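You operate a simulated robot arm through the tools that you are given. There is no shell and no other tool. Be economical: measure what you need, move in short steps, check, and stop when the job is done.

You are at the controls of a simulated two-armed robot. One attempt, no reset.

Task
Clamp the loose can body in the turntable, fit the purple round cap, then turn the table a quarter clockwise.
Fine: The can body is the one on the wide bench. Put the green plug on its tab before the table turns.

It is judged by the outcome, as a careful person would: the job done as asked, and still so three seconds after it is handed in. It fails if anything else is knocked over, pushed out of place, dropped, spilled or broken. A push-on lid holds only when it is set on centred and level and pressed home; a screw cap is set on level and turned clockwise until tight.

Robot
Two 7-joint arms with fingered hands on one trunk, on a base that drives. Base frame: it is fixed to the floor where the robot stands at the start and does not move with it; the origin is under the middle of the robot, x ahead of it, y to its left, z up; the surface under the hand at the start is at about z = 780. Lengths are in mm, angles in rad, forces in N, time in s.
The left shoulder is at the start at [200, 135, 945], the right one opposite. Places, roughly: black can body (14x8x8 cm) [700, -200, 800]; green plug (3x2x4 cm) [900, 600, 800]; red lever on the turntable [600, 200, 900]; round turntable [600, 300, 800]. Payload 4 kg a hand.
The tool frame of a hand sits at the grasp point between the pads (the TCP): z along the fingers, y along the line on which they close. The tips reach 25 mm beyond it. Largest opening 88 mm; the body of the gripper starts 29 mm behind the TCP. The gripper is a hand of 4 fingers: y runs from the thumb to the fingers, the wrist lies at [-13, -106, -174] in the tool frame.
Orientation is that of the tool frame in the base frame, as a unit quaternion [w, x, y, z]. With the fingers straight down and the wrist toward the robot, the tool's x, y and z point along [0, 1, 0], [1, 0, 0] and [0, 0, -1] of the base frame.

Tools
- The arms move only by the tool drive_tool. It takes "left_commands", "right_commands" or both (then of equal length, played together; a hand with none holds still); each is a list of rows, each a list of 6 numbers: the shift along the tool's x, y, z in mm, then the turn, a rotation vector about the tool's x, y, z in rad. In form: [[dx, dy, dz, rx, ry, rz], ...]. A call has 1 to 8 rows; each row shifts and turns the commanded pose from where the row before left it, along the tool's axes as they then stand. Each row takes 0.2 s and may step no farther than 50 mm and 0.15 rad from the row before; otherwise, the whole call is refused. A pose out of reach is approached as far as the arm can. The call stops where the force on the tool passes 60 N (or 10 N more than at its start, if that is more) or the arm is blocked; 0.2 s more then pass. In this call time passes only in rows, and 0.2 s behind the last. It gives the time, the measured TCP pose, the force on the tool (base axes), the opening and the grip force at its end, in the units of the frame above (readings bear some noise), with the torque about the TCP (base axes, N m) and any sound that the robot's microphone picked up.
- Cameras (640 x 400 px; columns grow to the right, rows downward): "scene" is now at [143.2, 25.4, 1559.4]; the picture's right is [0.31, -0.95, 0.00], its down [-0.59, -0.19, -0.78] and it looks along [0.75, 0.24, -0.62] (base axes); focal length 260 px, centre (320, 200). "left" rides on the left gripper at [-64, -83, -98] in its tool frame; the picture's right is [-0.62, -0.37, 0.69], its down [0.71, -0.63, 0.30] and it looks along [0.32, 0.68, 0.65] (tool axes); focal length 265 px, centre (320, 200). "right" rides on the right gripper at [64, -83, -98] in its tool frame; the picture's right is [-0.62, 0.37, -0.69], its down [-0.71, -0.63, 0.30] and it looks along [-0.32, 0.68, 0.65] (tool axes); focal length 265 px, centre (320, 200). There is no depth. A picture from a camera that has moved, and an enlarged one, comes with that camera's place and axes in the base frame and with its lens.
- grab_frame(camera): a new picture of that camera. No time passes.
- slide_trunk(by): slides the trunk up (or, below 0, down) by that many mm; the arms and the scene camera ride with it, the base frame stays. It gives what a move gives, with no picture.
- roll_base(legs): drives the robot by 1 to 6 legs, each [ahead, left, turn to the left] in mm, mm and rad, along the robot's own axes; the way and the turn of a leg run together, so that a leg with both is an arc; at most 1500 mm and 3.142 rad a leg. The arms and the cameras ride along, it lands a little off, and it stops where it bumps. It gives what a move gives.
- set_fingers(index, middle, ring, thumb_bend, thumb_turn, hand): sets how far each is bent, from 0 (flat) to 1 (curled in); at 0.3 the hand is open as for a grip, at 0.7 the pads meet at the TCP. One left out holds its place. A second passes; each finger stops where it meets its share of the squeeze, and holds until it gets a number again. It is the only way to open and close the hand. It gives what a move gives, with no picture; readings hold the bend of each and the force on the fingers (four entries, about 0 where the hand has none), thumb and palm. thumb_turn goes from beside the hand (0) to across from the fingers (1), as for a grip.
- pan_tilt(pan, tilt): turns the head with the scene camera to pan (to the left, within 1.693 rad either way) and tilt (down, from -0.506 to 1.204), counted from straight ahead of the robot. It gives what a move gives.
- close_up(camera, box): a new picture of the part [left, top, right, bottom] of that camera's present view, enlarged. No time passes.
- job_done(): hands the job in; it is judged then, once.

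Work in short steps. Places have to be worked out from the pictures, the camera data and where the tool is seen: move nearer, look again, correct. Check each grasp and each placing, and mend what went wrong. You have 120 turns and 108 pictures in all, those below and enlarged ones among them. Open the grippers and draw the arms clear of the work before you hand the job in, unless the task says otherwise; then end with one line.

The tools are called after "Request:" by a JSON object that holds its "api" and its "payload". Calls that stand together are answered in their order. drive_tool: Moves the arms, as the interface text tells. Its arguments: {"type":"object","properties":{"left_commands":{"type":"array"},"right_commands":{"type":"array"}},"required":[]} The other tools are called the same way: slide_trunk (by) slides the trunk up or down; set_fingers (index, middle, ring, thumb_bend, thumb_turn, hand) moves the fingers one by one; roll_base (legs) drives the base; pan_tilt (pan, tilt) turns the head that bears the scene camera; grab_frame (camera) takes a picture; close_up (camera, box) takes an enlarged picture of a part of a camera's view; job_done () hands the job in.

At the start:

```text
time_s: 0.0
left_eef_pos: [378.9, 503.8, 1113.4]
left_orientation: [0.0, 0.707, 0.707, 0.0]
left_contact_force: [0.0, 0.0, -0.2]
left_moment: [-0.03, 0.0, -0.01]
left_finger_gap: 87.3
left_grip_force: 0.1
left_shape: jaw
left_bend: [0.3, 0.3, 0.3, 0.3, 0.98]
left_finger forces: [0.0, 0.0, 0.0, 0.0, 0.0, 0.0]
right_eef_pos: [633.7, 72.0, 1189.8]
right_orientation: [0.0, 0.707, 0.707, 0.001]
right_contact_force: [0.2, 0.1, 0.1]
right_moment: [0.02, -0.03, -0.01]
right_finger_gap: 87.7
right_grip_force: 0.0
right_shape: jaw
right_bend: [0.3, 0.3, 0.3, 0.3, 0.98]
right_finger forces: [0.0, 0.0, 0.1, 0.0, 0.1, 0.0]
trunk travel left (down, up): [-550.0, 220.0]
robot x, y, heading: [0.0, -0.6, 0.001]
head pan, tilt: [0.316, 0.668]
```

scene: 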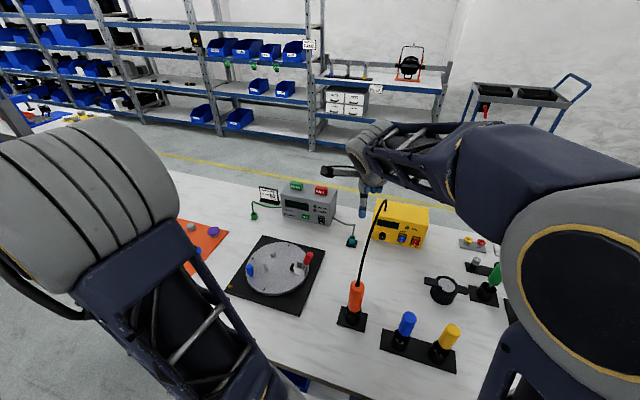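
right: 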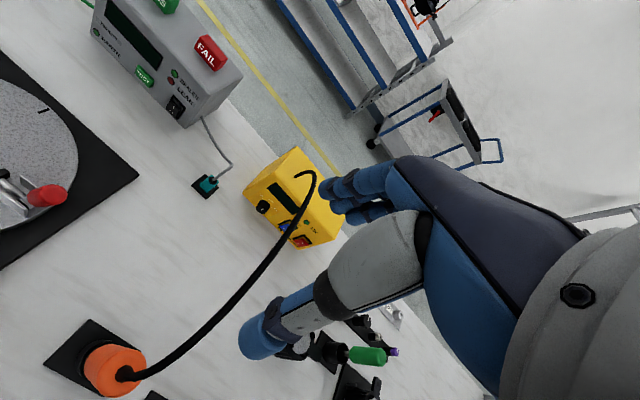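
left: 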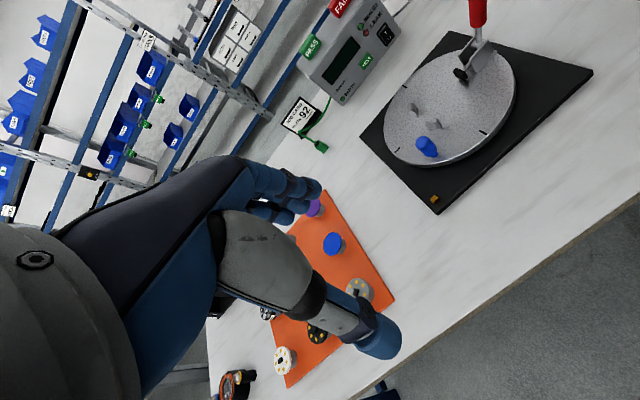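

The overview shows the turntable, orange mat with caps, and the test box with plugs. I first look closer at the different zones.

Request:
{"api": "close_up", "payload": {"camera": "scene", "box": [170, 170, 370, 310]}}

Request:
{"api": "close_up", "payload": {"camera": "scene", "box": [330, 190, 530, 380]}}

Request:
{"api": "close_up", "payload": {"camera": "left", "box": [200, 0, 600, 400]}}

```text
2.86 times, centred on (270, 240) of scene
camera zoom: at [143.2, 25.4, 1559.4], right [0.31, -0.95, 0.0], down [-0.59, -0.19, -0.78], along [0.75, 0.24, -0.62], focal length 743 px, centre (463, 86)
```

zoom: 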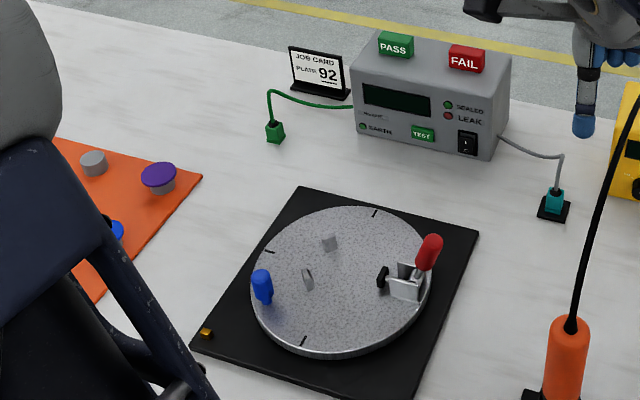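

```text
2.11 times, centred on (430, 285) of scene
camera zoom: at [143.2, 25.4, 1559.4], right [0.31, -0.95, 0.0], down [-0.59, -0.19, -0.78], along [0.75, 0.24, -0.62], focal length 548 px, centre (88, 21)
```

zoom: 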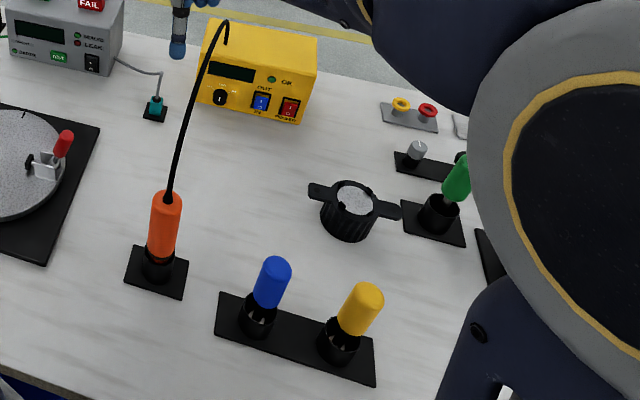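

```text
1.00 times, centred on (400, 200) of left (not enlarged: the box is as wide or as high as the picture)
camera zoom: at [296.2, 441.1, 1210.3], right [-0.37, -0.62, -0.69], down [-0.63, 0.71, -0.3], along [0.68, 0.32, -0.65], focal length 265 px, centre (240, 200)
```

zoom: 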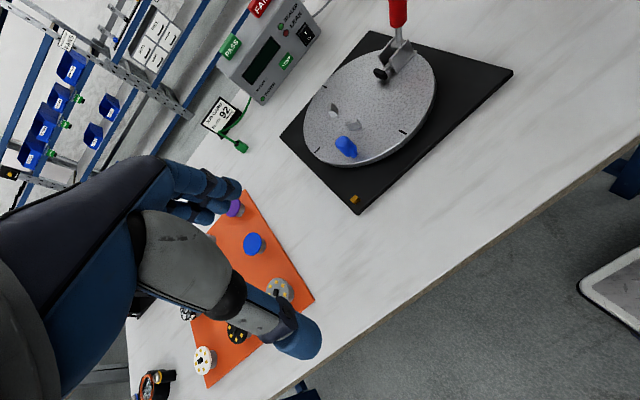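

I pan the head right and tilt down to see the can, and I'll also look left for the mat.

Request:
{"api": "pan_tilt", "payload": {"pan": -0.5, "tilt": 0.8}}

Request:
{"api": "grab_frame", "payload": {"camera": "scene"}}

Request:
{"api": "pan_tilt", "payload": {"pan": 0.9, "tilt": 0.7}}

Request:
{"api": "grab_frame", "payload": {"camera": "scene"}}

```text
time_s: 1.1
left_eef_pos: [378.0, 505.4, 1113.1]
left_orientation: [0.0, 0.707, 0.707, 0.0]
left_contact_force: [-0.7, -0.6, -0.1]
left_moment: [0.0, -0.02, 0.03]
left_finger_gap: 87.5
left_grip_force: 0.0
left_shape: jaw
left_bend: [0.3, 0.3, 0.3, 0.3, 0.98]
left_finger forces: [0.1, 0.0, 0.0, 0.1, 0.1, 0.0]
right_eef_pos: [632.7, 72.1, 1189.5]
right_orientation: [0.0, 0.707, 0.707, 0.0]
right_contact_force: [-0.4, -0.9, -0.9]
right_moment: [-0.02, -0.01, -0.04]
right_finger_gap: 87.7
right_grip_force: 0.0
right_shape: jaw
right_bend: [0.3, 0.3, 0.3, 0.3, 0.98]
right_finger forces: [0.0, 0.1, 0.1, 0.0, 0.1, 0.0]
trunk travel left (down, up): [-550.0, 220.0]
robot x, y, heading: [2.2, -1.0, -0.006]
head pan, tilt: [-0.499, 0.799]
```

```text
101 pictures are left
camera scene: at [132.2, -39.9, 1548.5], right [-0.48, -0.88, 0.0], down [-0.63, 0.34, -0.7], along [0.61, -0.33, -0.72], focal length 260 px, centre (320, 200)
```

scene: 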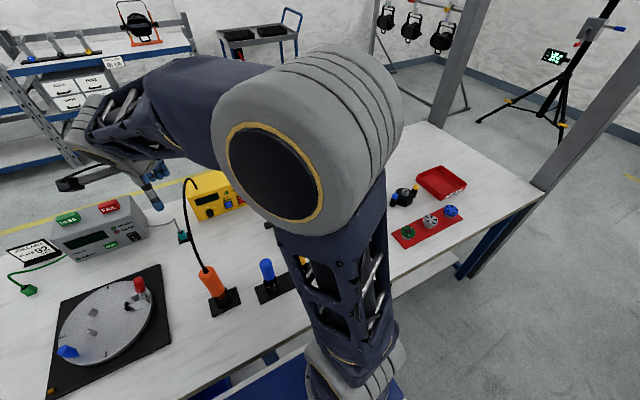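

```text
time_s: 2.7
left_eef_pos: [379.5, 504.2, 1111.4]
left_orientation: [0.0, 0.707, 0.707, 0.0]
left_contact_force: [-0.1, 0.2, 0.7]
left_moment: [-0.01, 0.01, 0.01]
left_finger_gap: 87.8
left_grip_force: 0.1
left_shape: jaw
left_bend: [0.3, 0.3, 0.3, 0.3, 0.98]
left_finger forces: [0.0, 0.0, 0.0, 0.1, 0.0, 0.1]
right_eef_pos: [634.1, 70.9, 1188.9]
right_orientation: [0.0, 0.707, 0.707, 0.0]
right_contact_force: [0.3, 0.4, -0.1]
right_moment: [0.02, 0.01, 0.0]
right_finger_gap: 87.7
right_grip_force: 0.1
right_shape: jaw
right_bend: [0.3, 0.3, 0.3, 0.3, 0.98]
right_finger forces: [0.0, 0.0, 0.0, 0.1, 0.1, 0.0]
trunk travel left (down, up): [-550.0, 220.0]
robot x, y, heading: [2.4, 2.6, 0.001]
head pan, tilt: [0.901, 0.7]
```

```text
100 pictures are left
camera scene: at [114.1, 65.2, 1556.8], right [0.78, -0.62, 0.0], down [-0.4, -0.5, -0.76], along [0.48, 0.6, -0.64], focal length 260 px, centre (320, 200)
```

scene: 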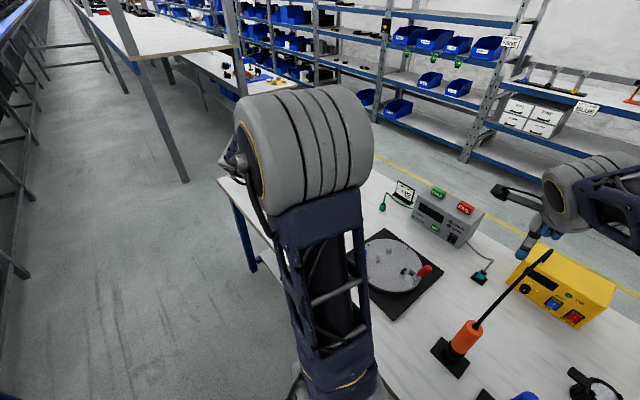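

The can sits around (685,-195). I move the right hand back and to the right so that its camera looks at the can, staying above the upright handles.

Request:
{"api": "drive_tool", "payload": {"right_commands": [[-32, -20, 23, 0, 0, 0], [-32, -20, 23, 0, 0, 0], [-32, -20, 23, 0, 0, 0], [-32, -20, 23, 0, 0, 0], [-32, -20, 23, 0, 0, 0], [-32, -20, 23, 0, 0, 0]]}}

Request:
{"api": "grab_frame", "payload": {"camera": "right"}}

Request:
{"api": "close_up", "payload": {"camera": "scene", "box": [320, 160, 520, 300]}}

```text
time_s: 4.1
left_eef_pos: [377.9, 506.0, 1112.9]
left_orientation: [0.0, 0.707, 0.707, 0.0]
left_contact_force: [-0.8, -0.3, -0.7]
left_moment: [0.03, -0.01, 0.03]
left_finger_gap: 87.5
left_grip_force: 0.2
left_shape: jaw
left_bend: [0.3, 0.3, 0.3, 0.3, 0.98]
left_finger forces: [0.1, 0.0, 0.0, 0.1, 0.1, 0.1]
right_eef_pos: [528.7, -118.9, 1069.1]
right_orientation: [0.0, 0.707, 0.707, 0.0]
right_contact_force: [0.4, 0.3, 0.1]
right_moment: [0.0, 0.01, 0.01]
right_finger_gap: 87.8
right_grip_force: 0.0
right_shape: jaw
right_bend: [0.3, 0.3, 0.3, 0.3, 0.98]
right_finger forces: [0.1, 0.0, 0.0, 0.0, 0.1, 0.1]
right hand out of reach, approached as far as the arm can: row 6
trunk travel left (down, up): [-550.0, 220.0]
robot x, y, heading: [2.4, -3.9, -0.003]
head pan, tilt: [0.901, 0.7]
```

```text
99 pictures are left
camera right: at [446.6, -56.2, 1166.5], right [0.37, -0.62, 0.69], down [-0.63, -0.71, -0.3], along [0.68, -0.32, -0.65], focal length 265 px, centre (320, 200)
```

right: 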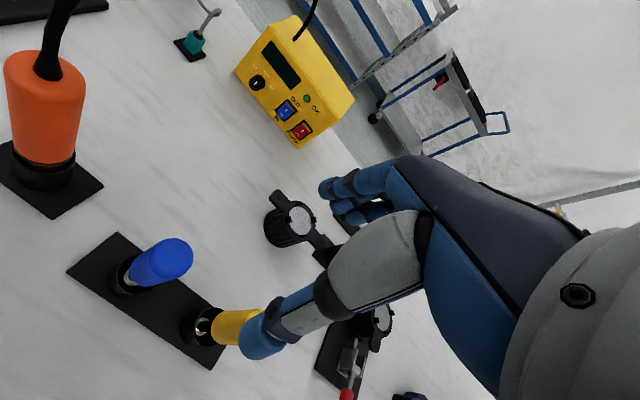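

```text
2.86 times, centred on (420, 230) of scene
camera zoom: at [113.9, 65.4, 1556.8], right [0.78, -0.62, 0.0], down [-0.4, -0.51, -0.76], along [0.47, 0.6, -0.64], focal length 743 px, centre (34, 114)
```

zoom: 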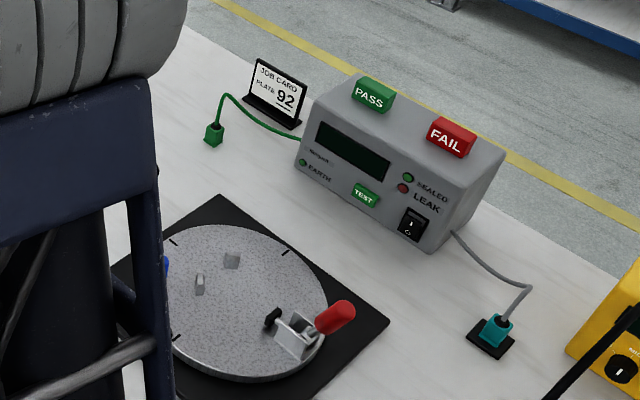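

There is a second can clamped on a small fixture at the right; the loose one is at centre. I zoom in on both.

Request:
{"api": "close_up", "payload": {"camera": "right", "box": [240, 170, 360, 280]}}

Request:
{"api": "close_up", "payload": {"camera": "right", "box": [300, 280, 440, 400]}}

```text
3.64 times, centred on (300, 225) of right
camera zoom: at [446.6, -56.2, 1166.5], right [0.37, -0.62, 0.69], down [-0.63, -0.71, -0.3], along [0.68, -0.32, -0.65], focal length 965 px, centre (393, 109)
```

zoom: 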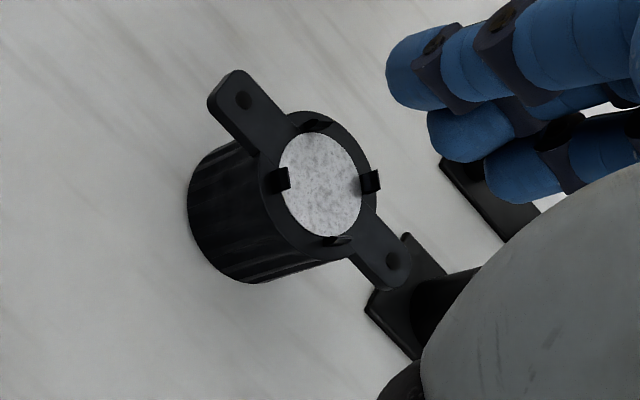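

```text
3.33 times, centred on (370, 340) of right
camera zoom: at [446.6, -56.2, 1166.5], right [0.37, -0.62, 0.69], down [-0.63, -0.71, -0.3], along [0.68, -0.32, -0.65], focal length 885 px, centre (153, -267)
```

zoom: 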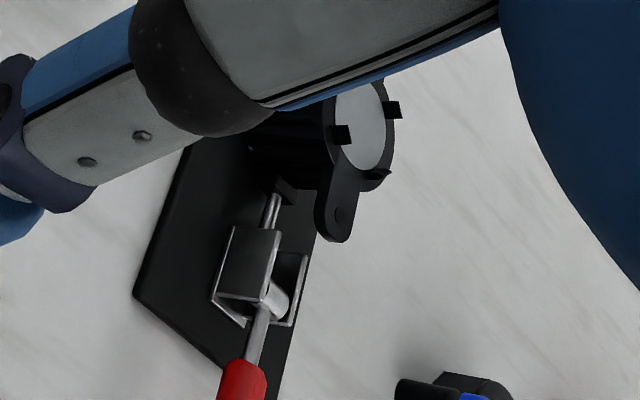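

Now I look at the turntable's details and the mat through the left camera, enlarged.

Request:
{"api": "close_up", "payload": {"camera": "left", "box": [350, 0, 610, 220]}}

Request:
{"api": "close_up", "payload": {"camera": "left", "box": [200, 170, 420, 400]}}

```text
1.82 times, centred on (480, 110) of left
camera zoom: at [296.1, 441.3, 1210.3], right [-0.37, -0.62, -0.69], down [-0.63, 0.71, -0.3], along [0.68, 0.32, -0.65], focal length 483 px, centre (29, 364)
```

zoom: 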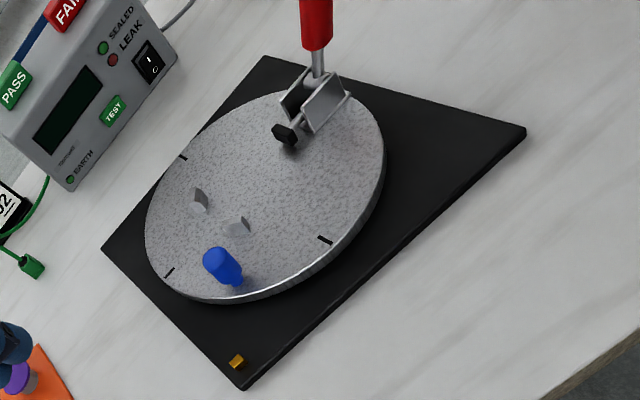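

```text
1.74 times, centred on (310, 285) of left
camera zoom: at [296.1, 441.3, 1210.3], right [-0.37, -0.62, -0.69], down [-0.63, 0.71, -0.3], along [0.68, 0.32, -0.65], focal length 462 px, centre (337, 52)
```

zoom: 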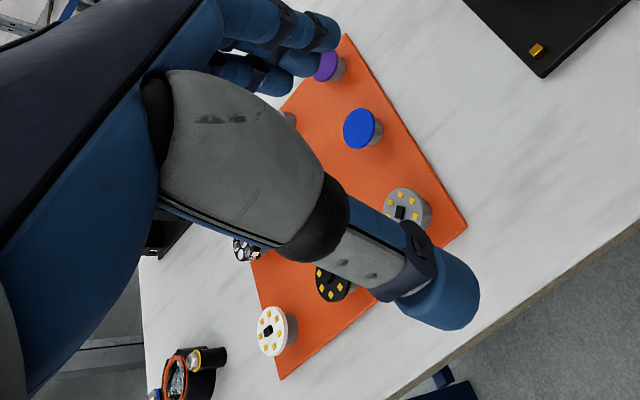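

I zoom tighter on the can to find its tab, and on the turntable clamp.

Request:
{"api": "close_up", "payload": {"camera": "right", "box": [256, 182, 340, 256]}}

Request:
{"api": "close_up", "payload": {"camera": "left", "box": [420, 0, 560, 100]}}

```text
5.41 times, centred on (298, 219) of right
camera zoom: at [446.6, -56.2, 1166.5], right [0.37, -0.62, 0.69], down [-0.63, -0.71, -0.3], along [0.68, -0.32, -0.65], focal length 1435 px, centre (439, 97)
```

zoom: 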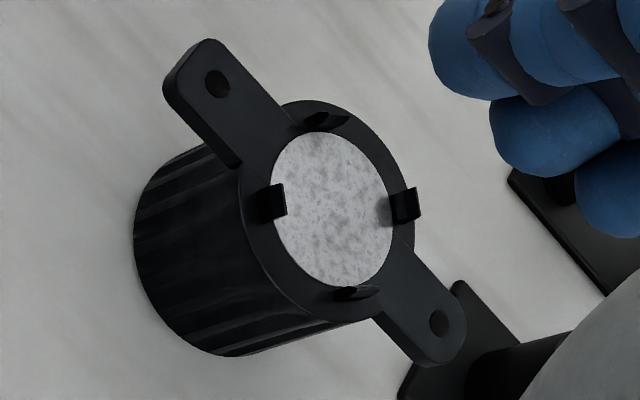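

```text
4.00 times, centred on (490, 50) of left
camera zoom: at [296.1, 441.3, 1210.3], right [-0.37, -0.62, -0.69], down [-0.63, 0.71, -0.3], along [0.68, 0.32, -0.65], focal length 1062 px, centre (-360, 800)
```

zoom: 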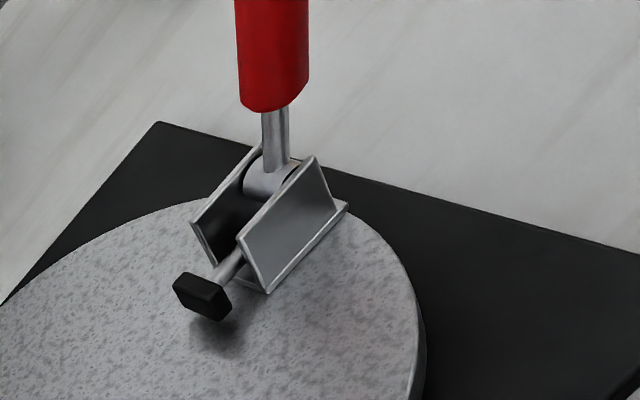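

Zooming on the green plug and the teal plug (which may show how a plug sits).

Request:
{"api": "close_up", "payload": {"camera": "scene", "box": [370, 180, 430, 220]}}

Request:
{"api": "close_up", "payload": {"camera": "scene", "box": [450, 230, 520, 290]}}

Request:
{"api": "close_up", "payload": {"camera": "left", "box": [410, 100, 500, 180]}}

```text
10.00 times, centred on (400, 200) of scene
camera zoom: at [113.9, 65.4, 1556.8], right [0.78, -0.62, 0.0], down [-0.4, -0.51, -0.76], along [0.47, 0.6, -0.64], focal length 2601 px, centre (-480, 200)
```

zoom: 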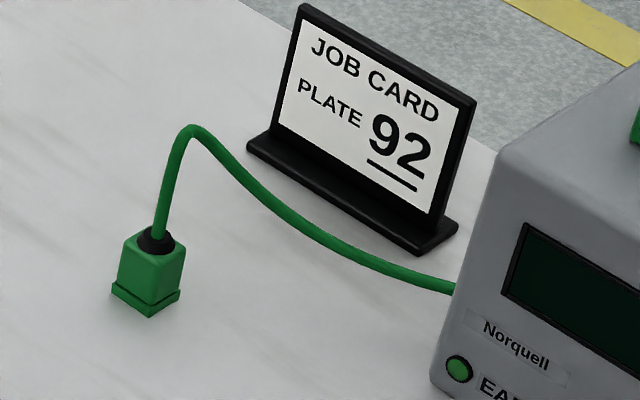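

```text
6.67 times, centred on (485, 260) of scene
camera zoom: at [113.9, 65.4, 1556.8], right [0.78, -0.62, 0.0], down [-0.4, -0.51, -0.76], along [0.47, 0.6, -0.64], focal length 1734 px, centre (-780, -200)
```

zoom: 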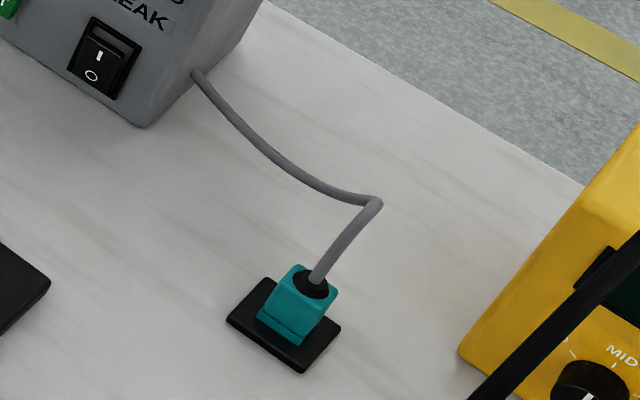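

```text
5.00 times, centred on (455, 140) of left
camera zoom: at [296.1, 441.3, 1210.3], right [-0.37, -0.62, -0.69], down [-0.63, 0.71, -0.3], along [0.68, 0.32, -0.65], focal length 1327 px, centre (-355, 500)
```

zoom: 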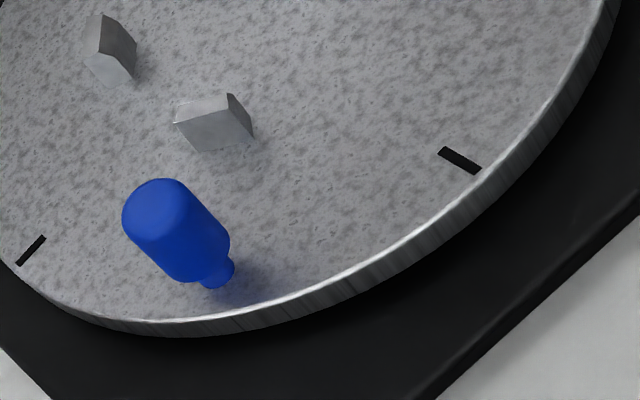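

No obvious blade on the visible sides of the can; I'll inspect it when lifted. I move the right hand above the can to locate it precisely.

Request:
{"api": "drive_tool", "payload": {"right_commands": [[-15, 34, 16, 0, 0, 0], [-15, 34, 16, 0, 0, 0], [-15, 34, 16, 0, 0, 0], [-15, 34, 16, 0, 0, 0], [-15, 34, 16, 0, 0, 0]]}}

Request:
{"api": "grab_frame", "payload": {"camera": "right"}}

Request:
{"api": "pan_tilt", "payload": {"pan": -0.1, "tilt": 0.75}}

Request:
{"api": "grab_frame", "payload": {"camera": "scene"}}

```text
time_s: 5.3
left_eef_pos: [379.0, 505.7, 1113.3]
left_orientation: [-0.001, 0.707, 0.707, 0.0]
left_contact_force: [-0.1, 0.3, -0.3]
left_moment: [0.0, 0.0, 0.03]
left_finger_gap: 87.4
left_grip_force: 0.0
left_shape: jaw
left_bend: [0.3, 0.3, 0.3, 0.3, 0.98]
left_finger forces: [0.0, 0.0, 0.0, 0.0, 0.0, 0.1]
right_eef_pos: [698.9, -194.2, 989.6]
right_orientation: [0.0, 0.707, 0.707, 0.0]
right_contact_force: [0.1, 1.1, 0.6]
right_moment: [-0.01, -0.02, 0.02]
right_finger_gap: 87.7
right_grip_force: 0.1
right_shape: jaw
right_bend: [0.3, 0.3, 0.3, 0.3, 0.98]
right_finger forces: [0.1, 0.1, 0.0, 0.0, 0.1, 0.1]
right hand out of reach, approached as far as the arm can: row 1, 2
trunk travel left (down, up): [-550.0, 220.0]
robot x, y, heading: [2.7, 3.6, -0.001]
head pan, tilt: [0.901, 0.7]
```

```text
88 pictures are left
camera right: at [615.3, -130.2, 1087.4], right [0.37, -0.62, 0.69], down [-0.63, -0.72, -0.3], along [0.68, -0.32, -0.65], focal length 265 px, centre (320, 200)
```

right: 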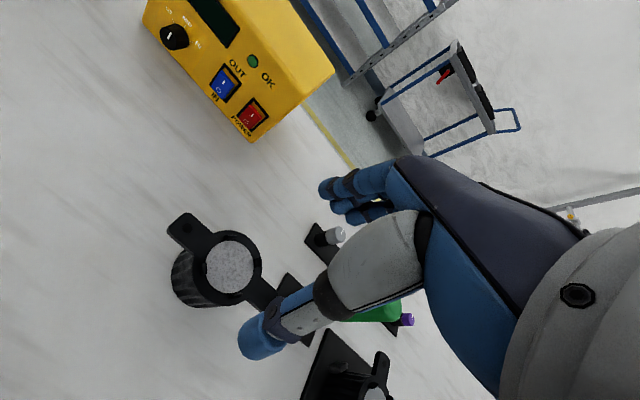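

```text
time_s: 6.5
left_eef_pos: [379.0, 503.7, 1112.4]
left_orientation: [0.0, 0.706, 0.708, 0.0]
left_contact_force: [-0.4, 0.4, 0.3]
left_moment: [-0.01, -0.03, 0.02]
left_finger_gap: 87.2
left_grip_force: 0.0
left_shape: jaw
left_bend: [0.3, 0.3, 0.3, 0.3, 0.98]
left_finger forces: [0.0, 0.0, 0.0, 0.0, 0.0, 0.1]
right_eef_pos: [698.8, -194.4, 990.5]
right_orientation: [-0.001, 0.707, 0.707, 0.001]
right_contact_force: [0.0, 0.1, 0.4]
right_moment: [0.01, 0.03, -0.01]
right_finger_gap: 88.1
right_grip_force: 0.0
right_shape: jaw
right_bend: [0.3, 0.3, 0.3, 0.3, 0.98]
right_finger forces: [0.1, 0.0, 0.0, 0.0, 0.1, 0.0]
trunk travel left (down, up): [-550.0, 220.0]
robot x, y, heading: [2.1, 1.2, 0.003]
head pan, tilt: [-0.099, 0.75]
```

```text
87 pictures are left
camera scene: at [143.8, -9.6, 1552.5], right [-0.1, -1.0, 0.0], down [-0.68, 0.07, -0.73], along [0.73, -0.07, -0.68], focal length 260 px, centre (320, 200)
```

scene: 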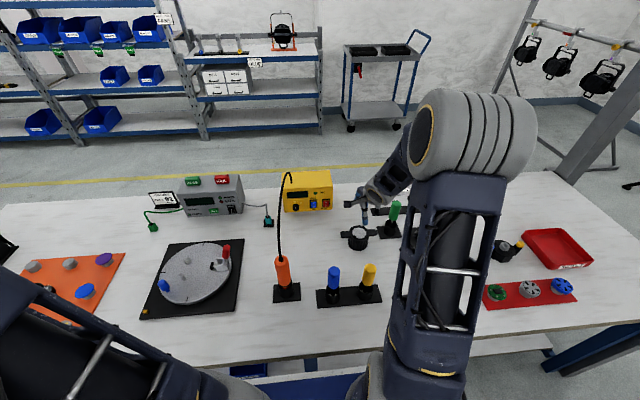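

The can's top centre works out to about (712,-199), ears along y, so gripping along x is right. I centre and descend to z≈905 and check.

Request:
{"api": "drive_tool", "payload": {"right_commands": [[-5, 13, 28, 0, 0, 0], [0, 0, 28, 0, 0, 0], [0, 0, 28, 0, 0, 0]]}}

Request:
{"api": "grab_frame", "payload": {"camera": "right"}}

Request:
{"api": "close_up", "payload": {"camera": "scene", "box": [310, 170, 410, 260]}}

```text
time_s: 7.3
left_eef_pos: [378.6, 504.2, 1113.4]
left_orientation: [0.0, 0.707, 0.707, -0.001]
left_contact_force: [0.3, 0.6, -0.1]
left_moment: [0.02, -0.01, 0.0]
left_finger_gap: 87.7
left_grip_force: 0.1
left_shape: jaw
left_bend: [0.3, 0.3, 0.3, 0.3, 0.98]
left_finger forces: [0.1, 0.0, 0.0, 0.0, 0.0, 0.0]
right_eef_pos: [710.7, -197.1, 903.6]
right_orientation: [0.0, 0.707, 0.707, -0.001]
right_contact_force: [-0.2, -0.5, 0.9]
right_moment: [0.02, 0.02, -0.02]
right_finger_gap: 88.0
right_grip_force: 0.1
right_shape: jaw
right_bend: [0.3, 0.3, 0.3, 0.3, 0.98]
right_finger forces: [0.1, 0.0, 0.0, 0.0, 0.0, 0.0]
trunk travel left (down, up): [-550.0, 220.0]
robot x, y, heading: [0.6, -1.5, -0.001]
head pan, tilt: [-0.099, 0.75]
```

```text
86 pictures are left
camera right: at [626.9, -133.2, 1001.3], right [0.37, -0.62, 0.69], down [-0.63, -0.71, -0.3], along [0.68, -0.32, -0.65], focal length 265 px, centre (320, 200)
```

right: 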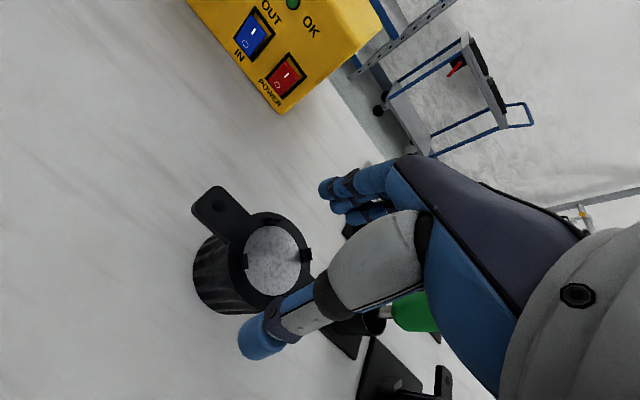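

```text
4.44 times, centred on (360, 215) of scene
camera zoom: at [143.6, -9.6, 1552.6], right [-0.1, -1.0, 0.0], down [-0.68, 0.07, -0.73], along [0.73, -0.07, -0.68], focal length 1156 px, centre (142, 133)
```

zoom: 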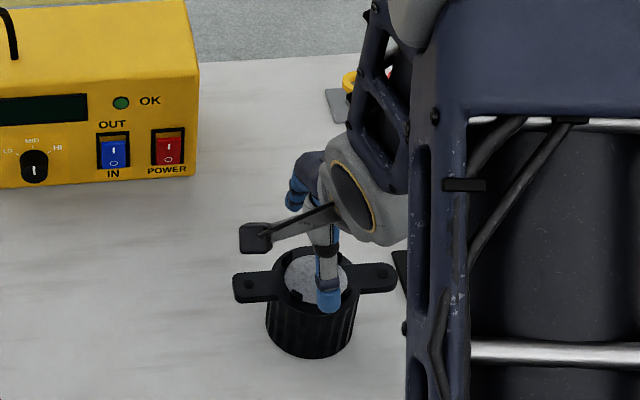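

TCP lines up with the can centre (≈710,-198), ring diameter ≈69 mm. I descend around it to z≈843.

Request:
{"api": "drive_tool", "payload": {"right_commands": [[-1, 0, 20, 0, 0, 0], [0, 0, 20, 0, 0, 0], [0, 0, 20, 0, 0, 0]]}}

Request:
{"api": "grab_frame", "payload": {"camera": "right"}}

Request:
{"api": "close_up", "payload": {"camera": "scene", "box": [310, 190, 390, 260]}}

```text
time_s: 8.1
left_eef_pos: [379.4, 504.6, 1112.8]
left_orientation: [0.0, 0.707, 0.707, 0.0]
left_contact_force: [0.1, 0.1, -0.1]
left_moment: [-0.04, -0.01, -0.01]
left_finger_gap: 87.4
left_grip_force: 0.1
left_shape: jaw
left_bend: [0.3, 0.3, 0.3, 0.3, 0.98]
left_finger forces: [0.1, 0.0, 0.0, 0.1, 0.1, 0.1]
right_eef_pos: [712.0, -198.0, 844.4]
right_orientation: [0.001, 0.706, 0.708, 0.001]
right_contact_force: [3.2, -0.6, 3.2]
right_moment: [0.01, -0.16, 0.03]
right_finger_gap: 88.0
right_grip_force: 0.1
right_shape: jaw
right_bend: [0.28, 0.3, 0.3, 0.3, 0.98]
right_finger forces: [3.6, 0.0, 0.0, 0.0, 0.1, 0.0]
trunk travel left (down, up): [-550.0, 220.0]
robot x, y, heading: [-0.3, -3.6, 0.002]
head pan, tilt: [-0.099, 0.75]
```

```text
84 pictures are left
camera right: at [627.5, -134.8, 941.5], right [0.37, -0.62, 0.69], down [-0.63, -0.72, -0.31], along [0.69, -0.32, -0.65], focal length 265 px, centre (320, 200)
```

right: 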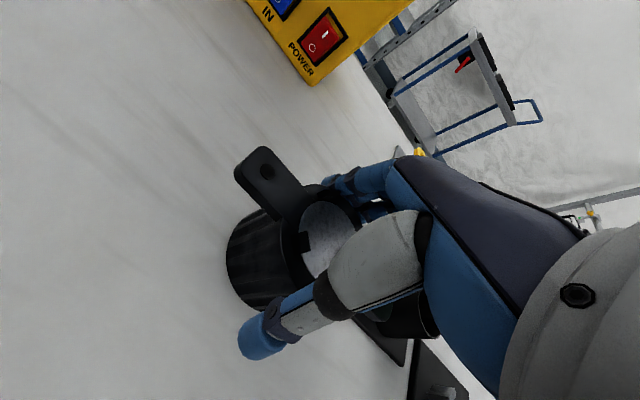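

```text
5.71 times, centred on (350, 225) of scene
camera zoom: at [143.7, -9.5, 1552.7], right [-0.1, -1.0, 0.0], down [-0.68, 0.07, -0.73], along [0.73, -0.07, -0.68], focal length 1486 px, centre (149, 57)
```

zoom: 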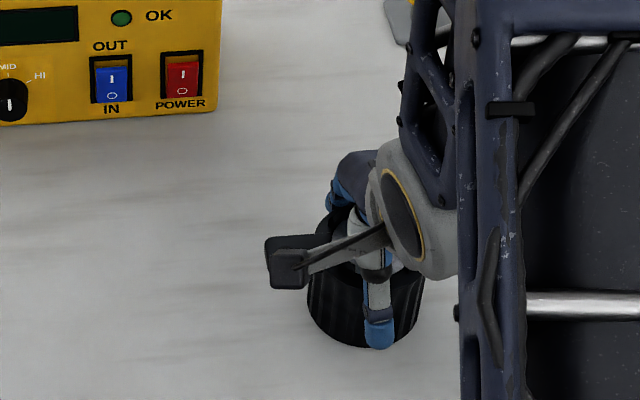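

The index finger lightly touches the rim on the far side, so the can is a few mm farther in x. I shift 4 mm in +x and close the hand.

Request:
{"api": "drive_tool", "payload": {"right_commands": [[0, 4, 0, 0, 0, 0]]}}

Request:
{"api": "set_fingers", "payload": {"hand": "right", "index": 0.6, "middle": 0.6, "ring": 0.6, "thumb_bend": 0.6}}

Request:
{"api": "grab_frame", "payload": {"camera": "right"}}

```text
time_s: 8.5
left_eef_pos: [378.7, 505.3, 1112.2]
left_orientation: [0.0, 0.708, 0.707, 0.001]
left_contact_force: [-0.2, 0.1, 0.7]
left_moment: [-0.02, -0.04, 0.02]
left_finger_gap: 87.3
left_grip_force: 0.1
left_shape: jaw
left_bend: [0.3, 0.3, 0.3, 0.3, 0.98]
left_finger forces: [0.1, 0.0, 0.0, 0.0, 0.0, 0.1]
right_eef_pos: [714.0, -197.5, 842.4]
right_orientation: [0.0, 0.707, 0.707, 0.0]
right_contact_force: [0.0, 0.8, 0.8]
right_moment: [0.0, -0.05, 0.02]
right_finger_gap: 87.6
right_grip_force: 0.0
right_shape: jaw
right_bend: [0.29, 0.3, 0.3, 0.3, 0.98]
right_finger forces: [1.3, 0.1, 0.1, 0.0, 0.1, 0.0]
trunk travel left (down, up): [-550.0, 220.0]
robot x, y, heading: [-0.3, 0.7, 0.0]
head pan, tilt: [-0.099, 0.75]
```

```text
time_s: 9.5
left_eef_pos: [379.2, 504.8, 1113.4]
left_orientation: [-0.001, 0.707, 0.707, 0.0]
left_contact_force: [0.0, 0.1, -1.1]
left_moment: [0.0, 0.0, 0.0]
left_finger_gap: 87.8
left_grip_force: 0.1
left_shape: jaw
left_bend: [0.3, 0.3, 0.3, 0.3, 0.98]
left_finger forces: [0.0, 0.1, 0.0, 0.0, 0.1, 0.0]
right_eef_pos: [714.2, -198.3, 843.6]
right_orientation: [0.0, 0.707, 0.707, 0.001]
right_contact_force: [4.7, -0.6, 9.2]
right_moment: [-0.1, -0.3, 0.02]
right_finger_gap: 64.3
right_grip_force: 22.6
right_shape: fingers
right_bend: [0.45, 0.48, 0.51, 0.39, 0.94]
right_finger forces: [11.2, 9.1, 5.6, 0.0, 19.9, 0.0]
trunk travel left (down, up): [-550.0, 220.0]
robot x, y, heading: [0.2, -0.1, -0.001]
head pan, tilt: [-0.099, 0.75]
```

```text
82 pictures are left
camera right: at [630.9, -135.6, 941.7], right [0.37, -0.62, 0.69], down [-0.63, -0.71, -0.31], along [0.69, -0.32, -0.65], focal length 265 px, centre (320, 200)
```

right: 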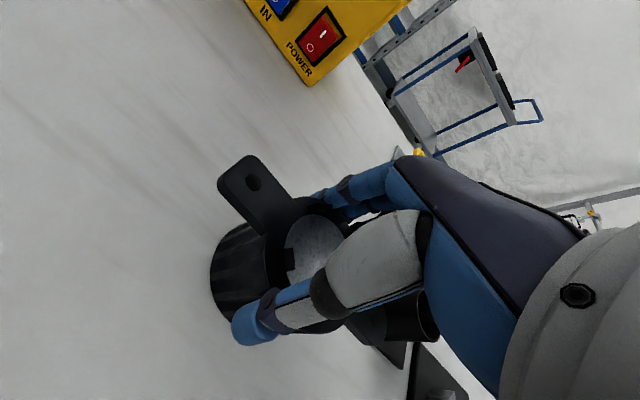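

The grip holds at ~22 N over a 64 mm gap. I lift gently and look at the can.

Request:
{"api": "drive_tool", "payload": {"right_commands": [[0, 0, -10, 0, 0, 0], [0, 0, -30, 0, 0, 0], [0, 0, -40, 0, 0, 0], [0, 0, -40, 0, 0, 0]]}}

Request:
{"api": "grab_frame", "payload": {"camera": "right"}}

Request:
{"api": "close_up", "payload": {"camera": "scene", "box": [310, 140, 430, 260]}}

```text
time_s: 10.5
left_eef_pos: [379.7, 505.0, 1112.5]
left_orientation: [0.0, 0.707, 0.707, 0.0]
left_contact_force: [0.8, -0.8, 0.9]
left_moment: [0.0, -0.01, 0.02]
left_finger_gap: 87.6
left_grip_force: 0.0
left_shape: jaw
left_bend: [0.3, 0.3, 0.3, 0.3, 0.98]
left_finger forces: [0.1, 0.1, 0.1, 0.0, 0.1, 0.0]
right_eef_pos: [717.1, -193.6, 963.6]
right_orientation: [0.0, 0.707, 0.707, 0.0]
right_contact_force: [0.5, 0.1, -4.9]
right_moment: [0.0, -0.03, 0.01]
right_finger_gap: 64.0
right_grip_force: 22.1
right_shape: fingers
right_bend: [0.47, 0.5, 0.53, 0.39, 0.94]
right_finger forces: [9.5, 7.9, 4.6, 0.0, 21.5, 0.0]
trunk travel left (down, up): [-550.0, 220.0]
robot x, y, heading: [3.3, -0.6, 0.003]
head pan, tilt: [-0.099, 0.75]
```

```text
81 pictures are left
camera right: at [633.7, -130.3, 1061.2], right [0.37, -0.62, 0.69], down [-0.63, -0.71, -0.3], along [0.68, -0.32, -0.65], focal length 265 px, centre (320, 200)
```

right: 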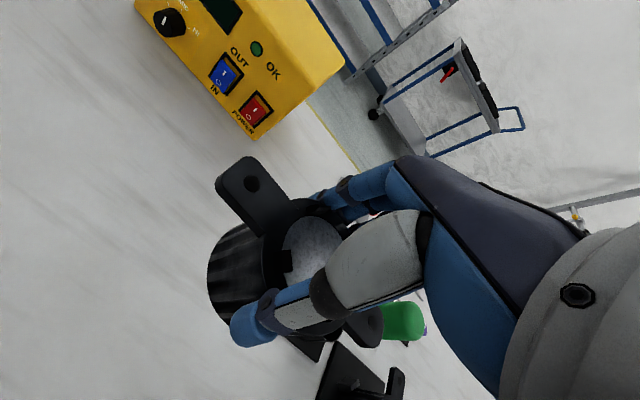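

```text
3.33 times, centred on (370, 200) of scene
camera zoom: at [144.2, -9.7, 1552.4], right [-0.1, -1.0, 0.0], down [-0.68, 0.07, -0.73], along [0.73, -0.07, -0.68], focal length 867 px, centre (153, 200)
```

zoom: 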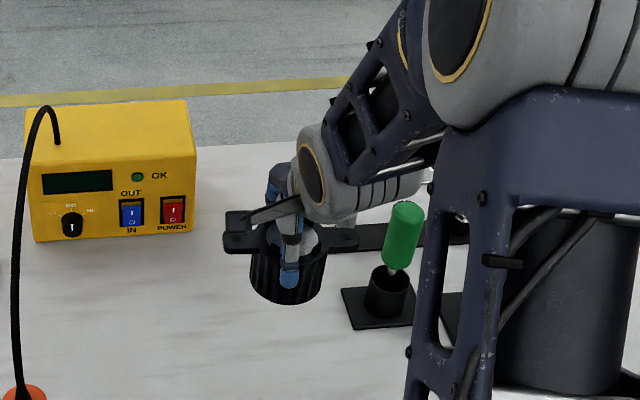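

Can lifted cleanly. I raise it further, above the cord of the orange tool, and then drive left to centre on the turntable area.

Request:
{"api": "drive_tool", "payload": {"right_commands": [[0, 0, -40, 0, 0, 0], [0, 0, -40, 0, 0, 0], [0, 0, -40, 0, 0, 0], [0, 0, -40, 0, 0, 0], [0, 0, -35, 0, 0, 0]]}}

Request:
{"api": "grab_frame", "payload": {"camera": "scene"}}

```text
time_s: 11.7
left_eef_pos: [379.1, 504.7, 1111.8]
left_orientation: [0.0, 0.707, 0.707, 0.0]
left_contact_force: [0.3, -0.7, -0.5]
left_moment: [-0.02, -0.01, 0.0]
left_finger_gap: 87.5
left_grip_force: 0.0
left_shape: jaw
left_bend: [0.3, 0.3, 0.3, 0.3, 0.98]
left_finger forces: [0.0, 0.0, 0.0, 0.0, 0.1, 0.0]
right_eef_pos: [713.2, -194.5, 1159.4]
right_orientation: [-0.001, 0.707, 0.708, 0.0]
right_contact_force: [0.5, -0.2, -4.4]
right_moment: [0.03, -0.05, 0.01]
right_finger_gap: 63.7
right_grip_force: 22.0
right_shape: fingers
right_bend: [0.47, 0.5, 0.53, 0.39, 0.94]
right_finger forces: [9.3, 7.8, 4.7, 0.1, 22.0, 0.1]
trunk travel left (down, up): [-550.0, 220.0]
robot x, y, heading: [-2.1, -0.7, 0.001]
head pan, tilt: [-0.099, 0.75]
```

```text
79 pictures are left
camera scene: at [144.1, -9.8, 1552.5], right [-0.1, -1.0, 0.0], down [-0.68, 0.07, -0.73], along [0.73, -0.07, -0.68], focal length 260 px, centre (320, 200)
```

scene: 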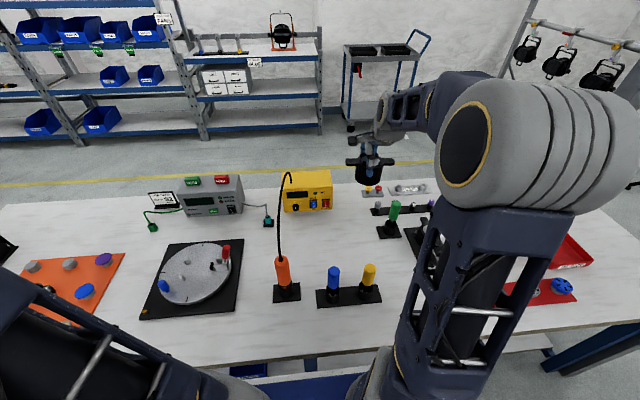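

Clear path above the cord. Driving left 430 mm.

Request:
{"api": "roll_base", "payload": {"legs": [[0, 430, 0]]}}

Request:
{"api": "pan_tilt", "payload": {"pan": 0.0, "tilt": 0.85}}

Request:
{"api": "grab_frame", "payload": {"camera": "scene"}}

```text
time_s: 14.3
left_eef_pos: [372.8, 927.6, 1112.8]
left_orientation: [0.0, 0.704, 0.71, -0.001]
left_contact_force: [0.3, 0.1, 0.2]
left_moment: [0.02, -0.01, -0.02]
left_finger_gap: 87.7
left_grip_force: 0.0
left_shape: jaw
left_bend: [0.3, 0.3, 0.3, 0.3, 0.98]
left_finger forces: [0.1, 0.1, 0.0, 0.0, 0.0, 0.0]
right_eef_pos: [713.7, 231.7, 1158.6]
right_orientation: [-0.001, 0.704, 0.71, 0.0]
right_contact_force: [-0.7, -0.2, -4.1]
right_moment: [0.06, -0.04, 0.0]
right_finger_gap: 63.9
right_grip_force: 21.7
right_shape: fingers
right_bend: [0.47, 0.5, 0.53, 0.39, 0.94]
right_finger forces: [9.3, 7.9, 4.8, 0.0, 22.0, 0.1]
trunk travel left (down, up): [-550.0, 220.0]
robot x, y, heading: [-1.3, 420.1, 0.004]
head pan, tilt: [-0.099, 0.75]
```

```text
time_s: 15.0
left_eef_pos: [373.3, 927.6, 1112.8]
left_orientation: [0.0, 0.704, 0.71, 0.0]
left_contact_force: [0.6, 0.0, -0.8]
left_moment: [0.01, 0.0, 0.02]
left_finger_gap: 87.6
left_grip_force: 0.1
left_shape: jaw
left_bend: [0.3, 0.3, 0.3, 0.3, 0.98]
left_finger forces: [0.0, 0.1, 0.1, 0.0, 0.0, 0.0]
right_eef_pos: [714.2, 231.9, 1159.6]
right_orientation: [0.0, 0.705, 0.71, 0.001]
right_contact_force: [0.3, -0.1, -4.6]
right_moment: [-0.01, -0.03, 0.01]
right_finger_gap: 63.6
right_grip_force: 22.0
right_shape: fingers
right_bend: [0.47, 0.5, 0.53, 0.39, 0.94]
right_finger forces: [9.3, 7.8, 4.6, 0.0, 22.1, 0.0]
trunk travel left (down, up): [-550.0, 220.0]
robot x, y, heading: [-2.5, 421.0, 0.007]
head pan, tilt: [0.0, 0.85]
```

```text
78 pictures are left
camera scene: at [137.8, 419.7, 1544.5], right [0.01, -1.0, 0.0], down [-0.75, -0.01, -0.66], along [0.66, 0.01, -0.75], focal length 260 px, centre (320, 200)
```

scene: 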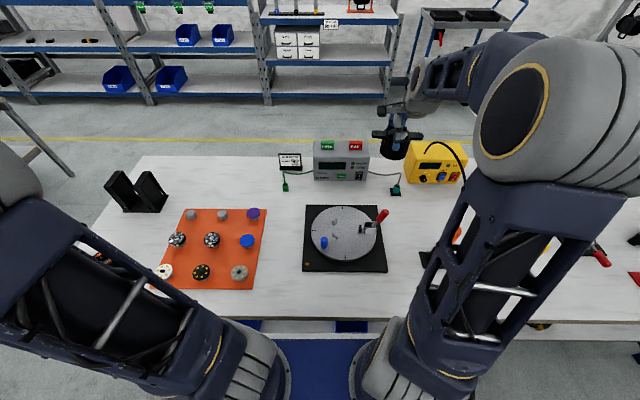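

Good overhead view. I zoom on the turntable and on the mat.

Request:
{"api": "close_up", "payload": {"camera": "scene", "box": [295, 195, 405, 280]}}

Request:
{"api": "close_up", "payload": {"camera": "scene", "box": [145, 195, 275, 300]}}

Request:
{"api": "close_up", "payload": {"camera": "right", "box": [180, 130, 420, 360]}}

```text
4.71 times, centred on (350, 238) of scene
camera zoom: at [137.8, 419.7, 1544.5], right [0.01, -1.0, 0.0], down [-0.75, -0.01, -0.66], along [0.66, 0.01, -0.75], focal length 1224 px, centre (179, 24)
```

zoom: 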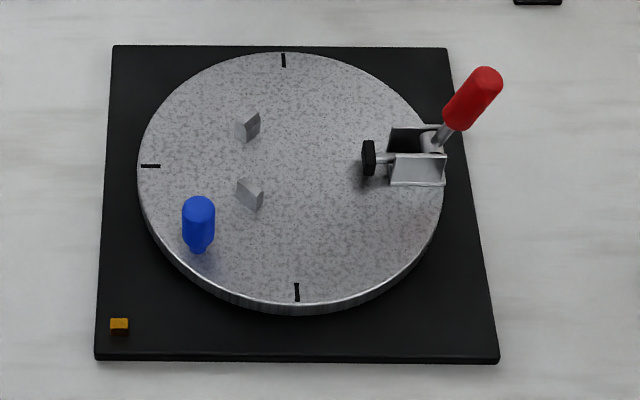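

```text
3.81 times, centred on (210, 248) of scene
camera zoom: at [137.8, 419.7, 1544.5], right [0.01, -1.0, 0.0], down [-0.75, -0.01, -0.66], along [0.66, 0.01, -0.75], focal length 991 px, centre (739, 19)
```

zoom: 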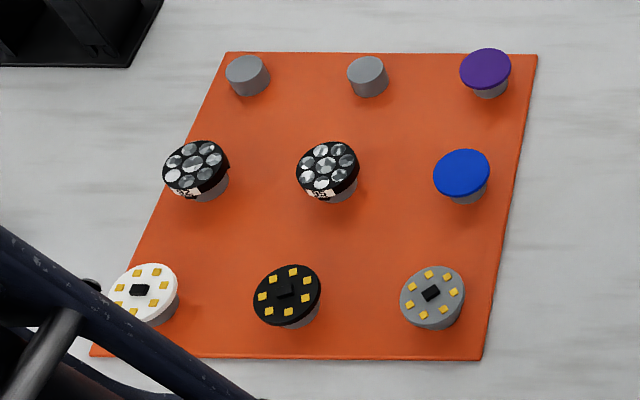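

```text
1.74 times, centred on (300, 245) of right
camera zoom: at [629.2, 293.9, 1257.5], right [0.37, -0.62, 0.69], down [-0.62, -0.72, -0.3], along [0.69, -0.32, -0.65], focal length 462 px, centre (355, 122)
```

zoom: 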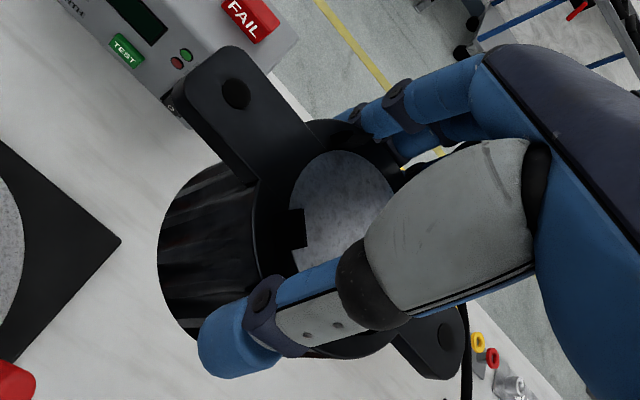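

Turntable centre ≈(650,347), V-stops at +y, clamp pusher at (642,293). I check the example fixture's closed clamp and the can's ear orientation there, and the mat's purple cap from the left camera.

Request:
{"api": "pan_tilt", "payload": {"pan": -0.65, "tilt": 0.7}}

Request:
{"api": "grab_frame", "payload": {"camera": "scene"}}

```text
time_s: 16.0
left_eef_pos: [372.7, 927.9, 1112.6]
left_orientation: [0.0, 0.704, 0.71, 0.0]
left_contact_force: [0.2, -0.7, -0.3]
left_moment: [0.01, 0.0, -0.02]
left_finger_gap: 87.4
left_grip_force: 0.0
left_shape: jaw
left_bend: [0.3, 0.3, 0.3, 0.3, 0.98]
left_finger forces: [0.0, 0.0, 0.1, 0.0, 0.0, 0.0]
right_eef_pos: [713.2, 231.9, 1159.1]
right_orientation: [0.0, 0.705, 0.709, 0.0]
right_contact_force: [-0.2, -0.4, -4.0]
right_moment: [0.03, 0.0, 0.0]
right_finger_gap: 63.7
right_grip_force: 21.6
right_shape: fingers
right_bend: [0.47, 0.5, 0.53, 0.39, 0.94]
right_finger forces: [9.4, 7.7, 4.7, 0.0, 22.0, 0.0]
trunk travel left (down, up): [-550.0, 220.0]
robot x, y, heading: [-3.2, 415.5, 0.012]
head pan, tilt: [-0.649, 0.7]
```

```text
74 pictures are left
camera scene: at [127.8, 368.4, 1556.7], right [-0.6, -0.8, 0.0], down [-0.52, 0.38, -0.76], along [0.61, -0.46, -0.64], focal length 260 px, centre (320, 200)
```

scene: 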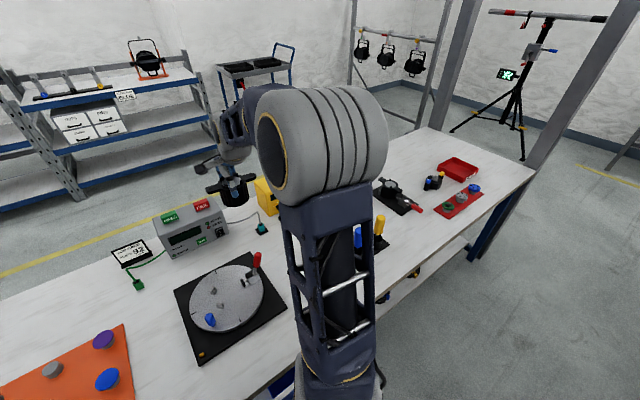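

Request:
{"api": "close_up", "payload": {"camera": "scene", "box": [370, 165, 450, 225]}}

Request:
{"api": "close_up", "payload": {"camera": "scene", "box": [190, 150, 270, 220]}}

```text
6.67 times, centred on (410, 195) of scene
camera zoom: at [127.8, 368.4, 1556.7], right [-0.6, -0.8, 0.0], down [-0.52, 0.38, -0.76], along [0.61, -0.46, -0.64], focal length 1734 px, centre (-280, 233)
```

zoom: 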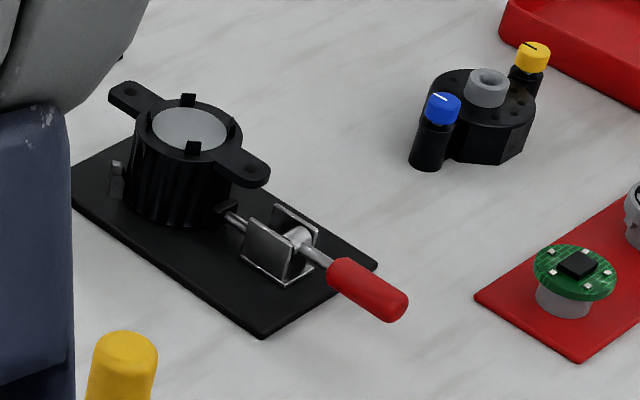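

```text
5.71 times, centred on (230, 185) of scene
camera zoom: at [127.8, 368.4, 1556.7], right [-0.6, -0.8, 0.0], down [-0.52, 0.38, -0.76], along [0.61, -0.46, -0.64], focal length 1486 px, centre (834, 286)
```

zoom: 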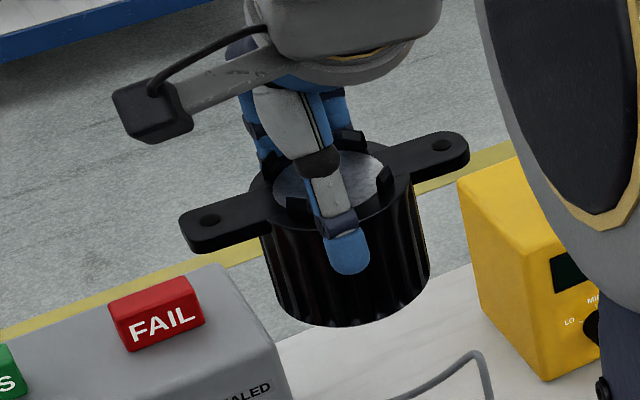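

The example shows the clamp closed with the handle laid outward and an ear in line above the pusher; I'll copy this with ears along y. By triangulating the ear holes the can centre is at TCP+(-7,-6). I move over the turntable at height, with a small yaw correction.

Request:
{"api": "drive_tool", "payload": {"right_commands": [[28, -14, 10, 0, 0, -0.02], [28, -14, 10, 0, 0, -0.02], [29, -14, 10, 0, 0, -0.01], [29, -14, 10, 0, 0, 0]]}}

Request:
{"api": "pan_tilt", "payload": {"pan": 0.0, "tilt": 0.85}}

Request:
{"api": "grab_frame", "payload": {"camera": "scene"}}

```text
time_s: 17.0
left_eef_pos: [372.7, 928.0, 1112.3]
left_orientation: [-0.001, 0.703, 0.711, -0.001]
left_contact_force: [-0.3, -0.4, -0.9]
left_moment: [0.0, -0.02, 0.04]
left_finger_gap: 87.3
left_grip_force: 0.0
left_shape: jaw
left_bend: [0.3, 0.3, 0.3, 0.3, 0.98]
left_finger forces: [0.0, 0.0, 0.0, 0.2, 0.1, 0.1]
right_eef_pos: [653.4, 340.6, 1119.2]
right_orientation: [0.001, 0.686, 0.728, 0.0]
right_contact_force: [0.1, -0.5, -4.9]
right_moment: [0.03, -0.03, -0.01]
right_finger_gap: 63.9
right_grip_force: 21.5
right_shape: fingers
right_bend: [0.47, 0.5, 0.53, 0.39, 0.94]
right_finger forces: [9.2, 7.8, 4.7, 0.1, 22.0, 0.0]
trunk travel left (down, up): [-550.0, 220.0]
robot x, y, heading: [-0.1, 418.1, 0.009]
head pan, tilt: [-0.649, 0.7]
```

```text
time_s: 18.1
left_eef_pos: [372.5, 928.1, 1113.5]
left_orientation: [0.0, 0.704, 0.71, -0.001]
left_contact_force: [-0.5, -0.2, -0.2]
left_moment: [0.01, -0.02, 0.0]
left_finger_gap: 87.9
left_grip_force: 0.0
left_shape: jaw
left_bend: [0.3, 0.3, 0.3, 0.3, 0.98]
left_finger forces: [0.1, 0.1, 0.1, 0.1, 0.0, 0.0]
right_eef_pos: [653.9, 341.1, 1120.3]
right_orientation: [0.0, 0.686, 0.728, 0.001]
right_contact_force: [0.4, -0.5, -3.9]
right_moment: [0.05, -0.07, -0.02]
right_finger_gap: 63.7
right_grip_force: 21.6
right_shape: fingers
right_bend: [0.47, 0.5, 0.53, 0.39, 0.94]
right_finger forces: [9.1, 7.8, 4.8, 0.0, 21.9, 0.0]
trunk travel left (down, up): [-550.0, 220.0]
robot x, y, heading: [-2.5, 417.3, 0.01]
head pan, tilt: [0.0, 0.85]
```

```text
71 pictures are left
camera scene: at [137.8, 419.7, 1544.5], right [0.01, -1.0, 0.0], down [-0.75, -0.01, -0.66], along [0.66, 0.01, -0.75], focal length 260 px, centre (320, 200)
```

scene: 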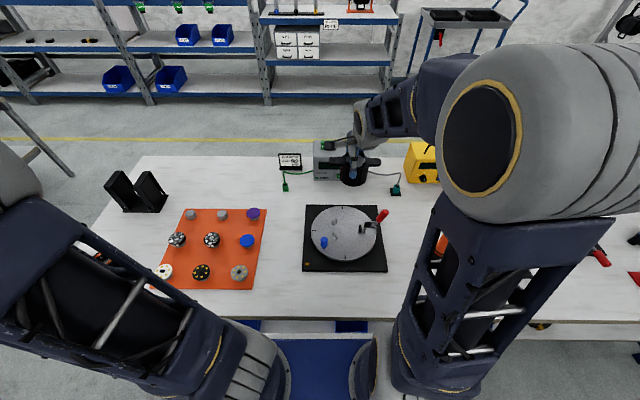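

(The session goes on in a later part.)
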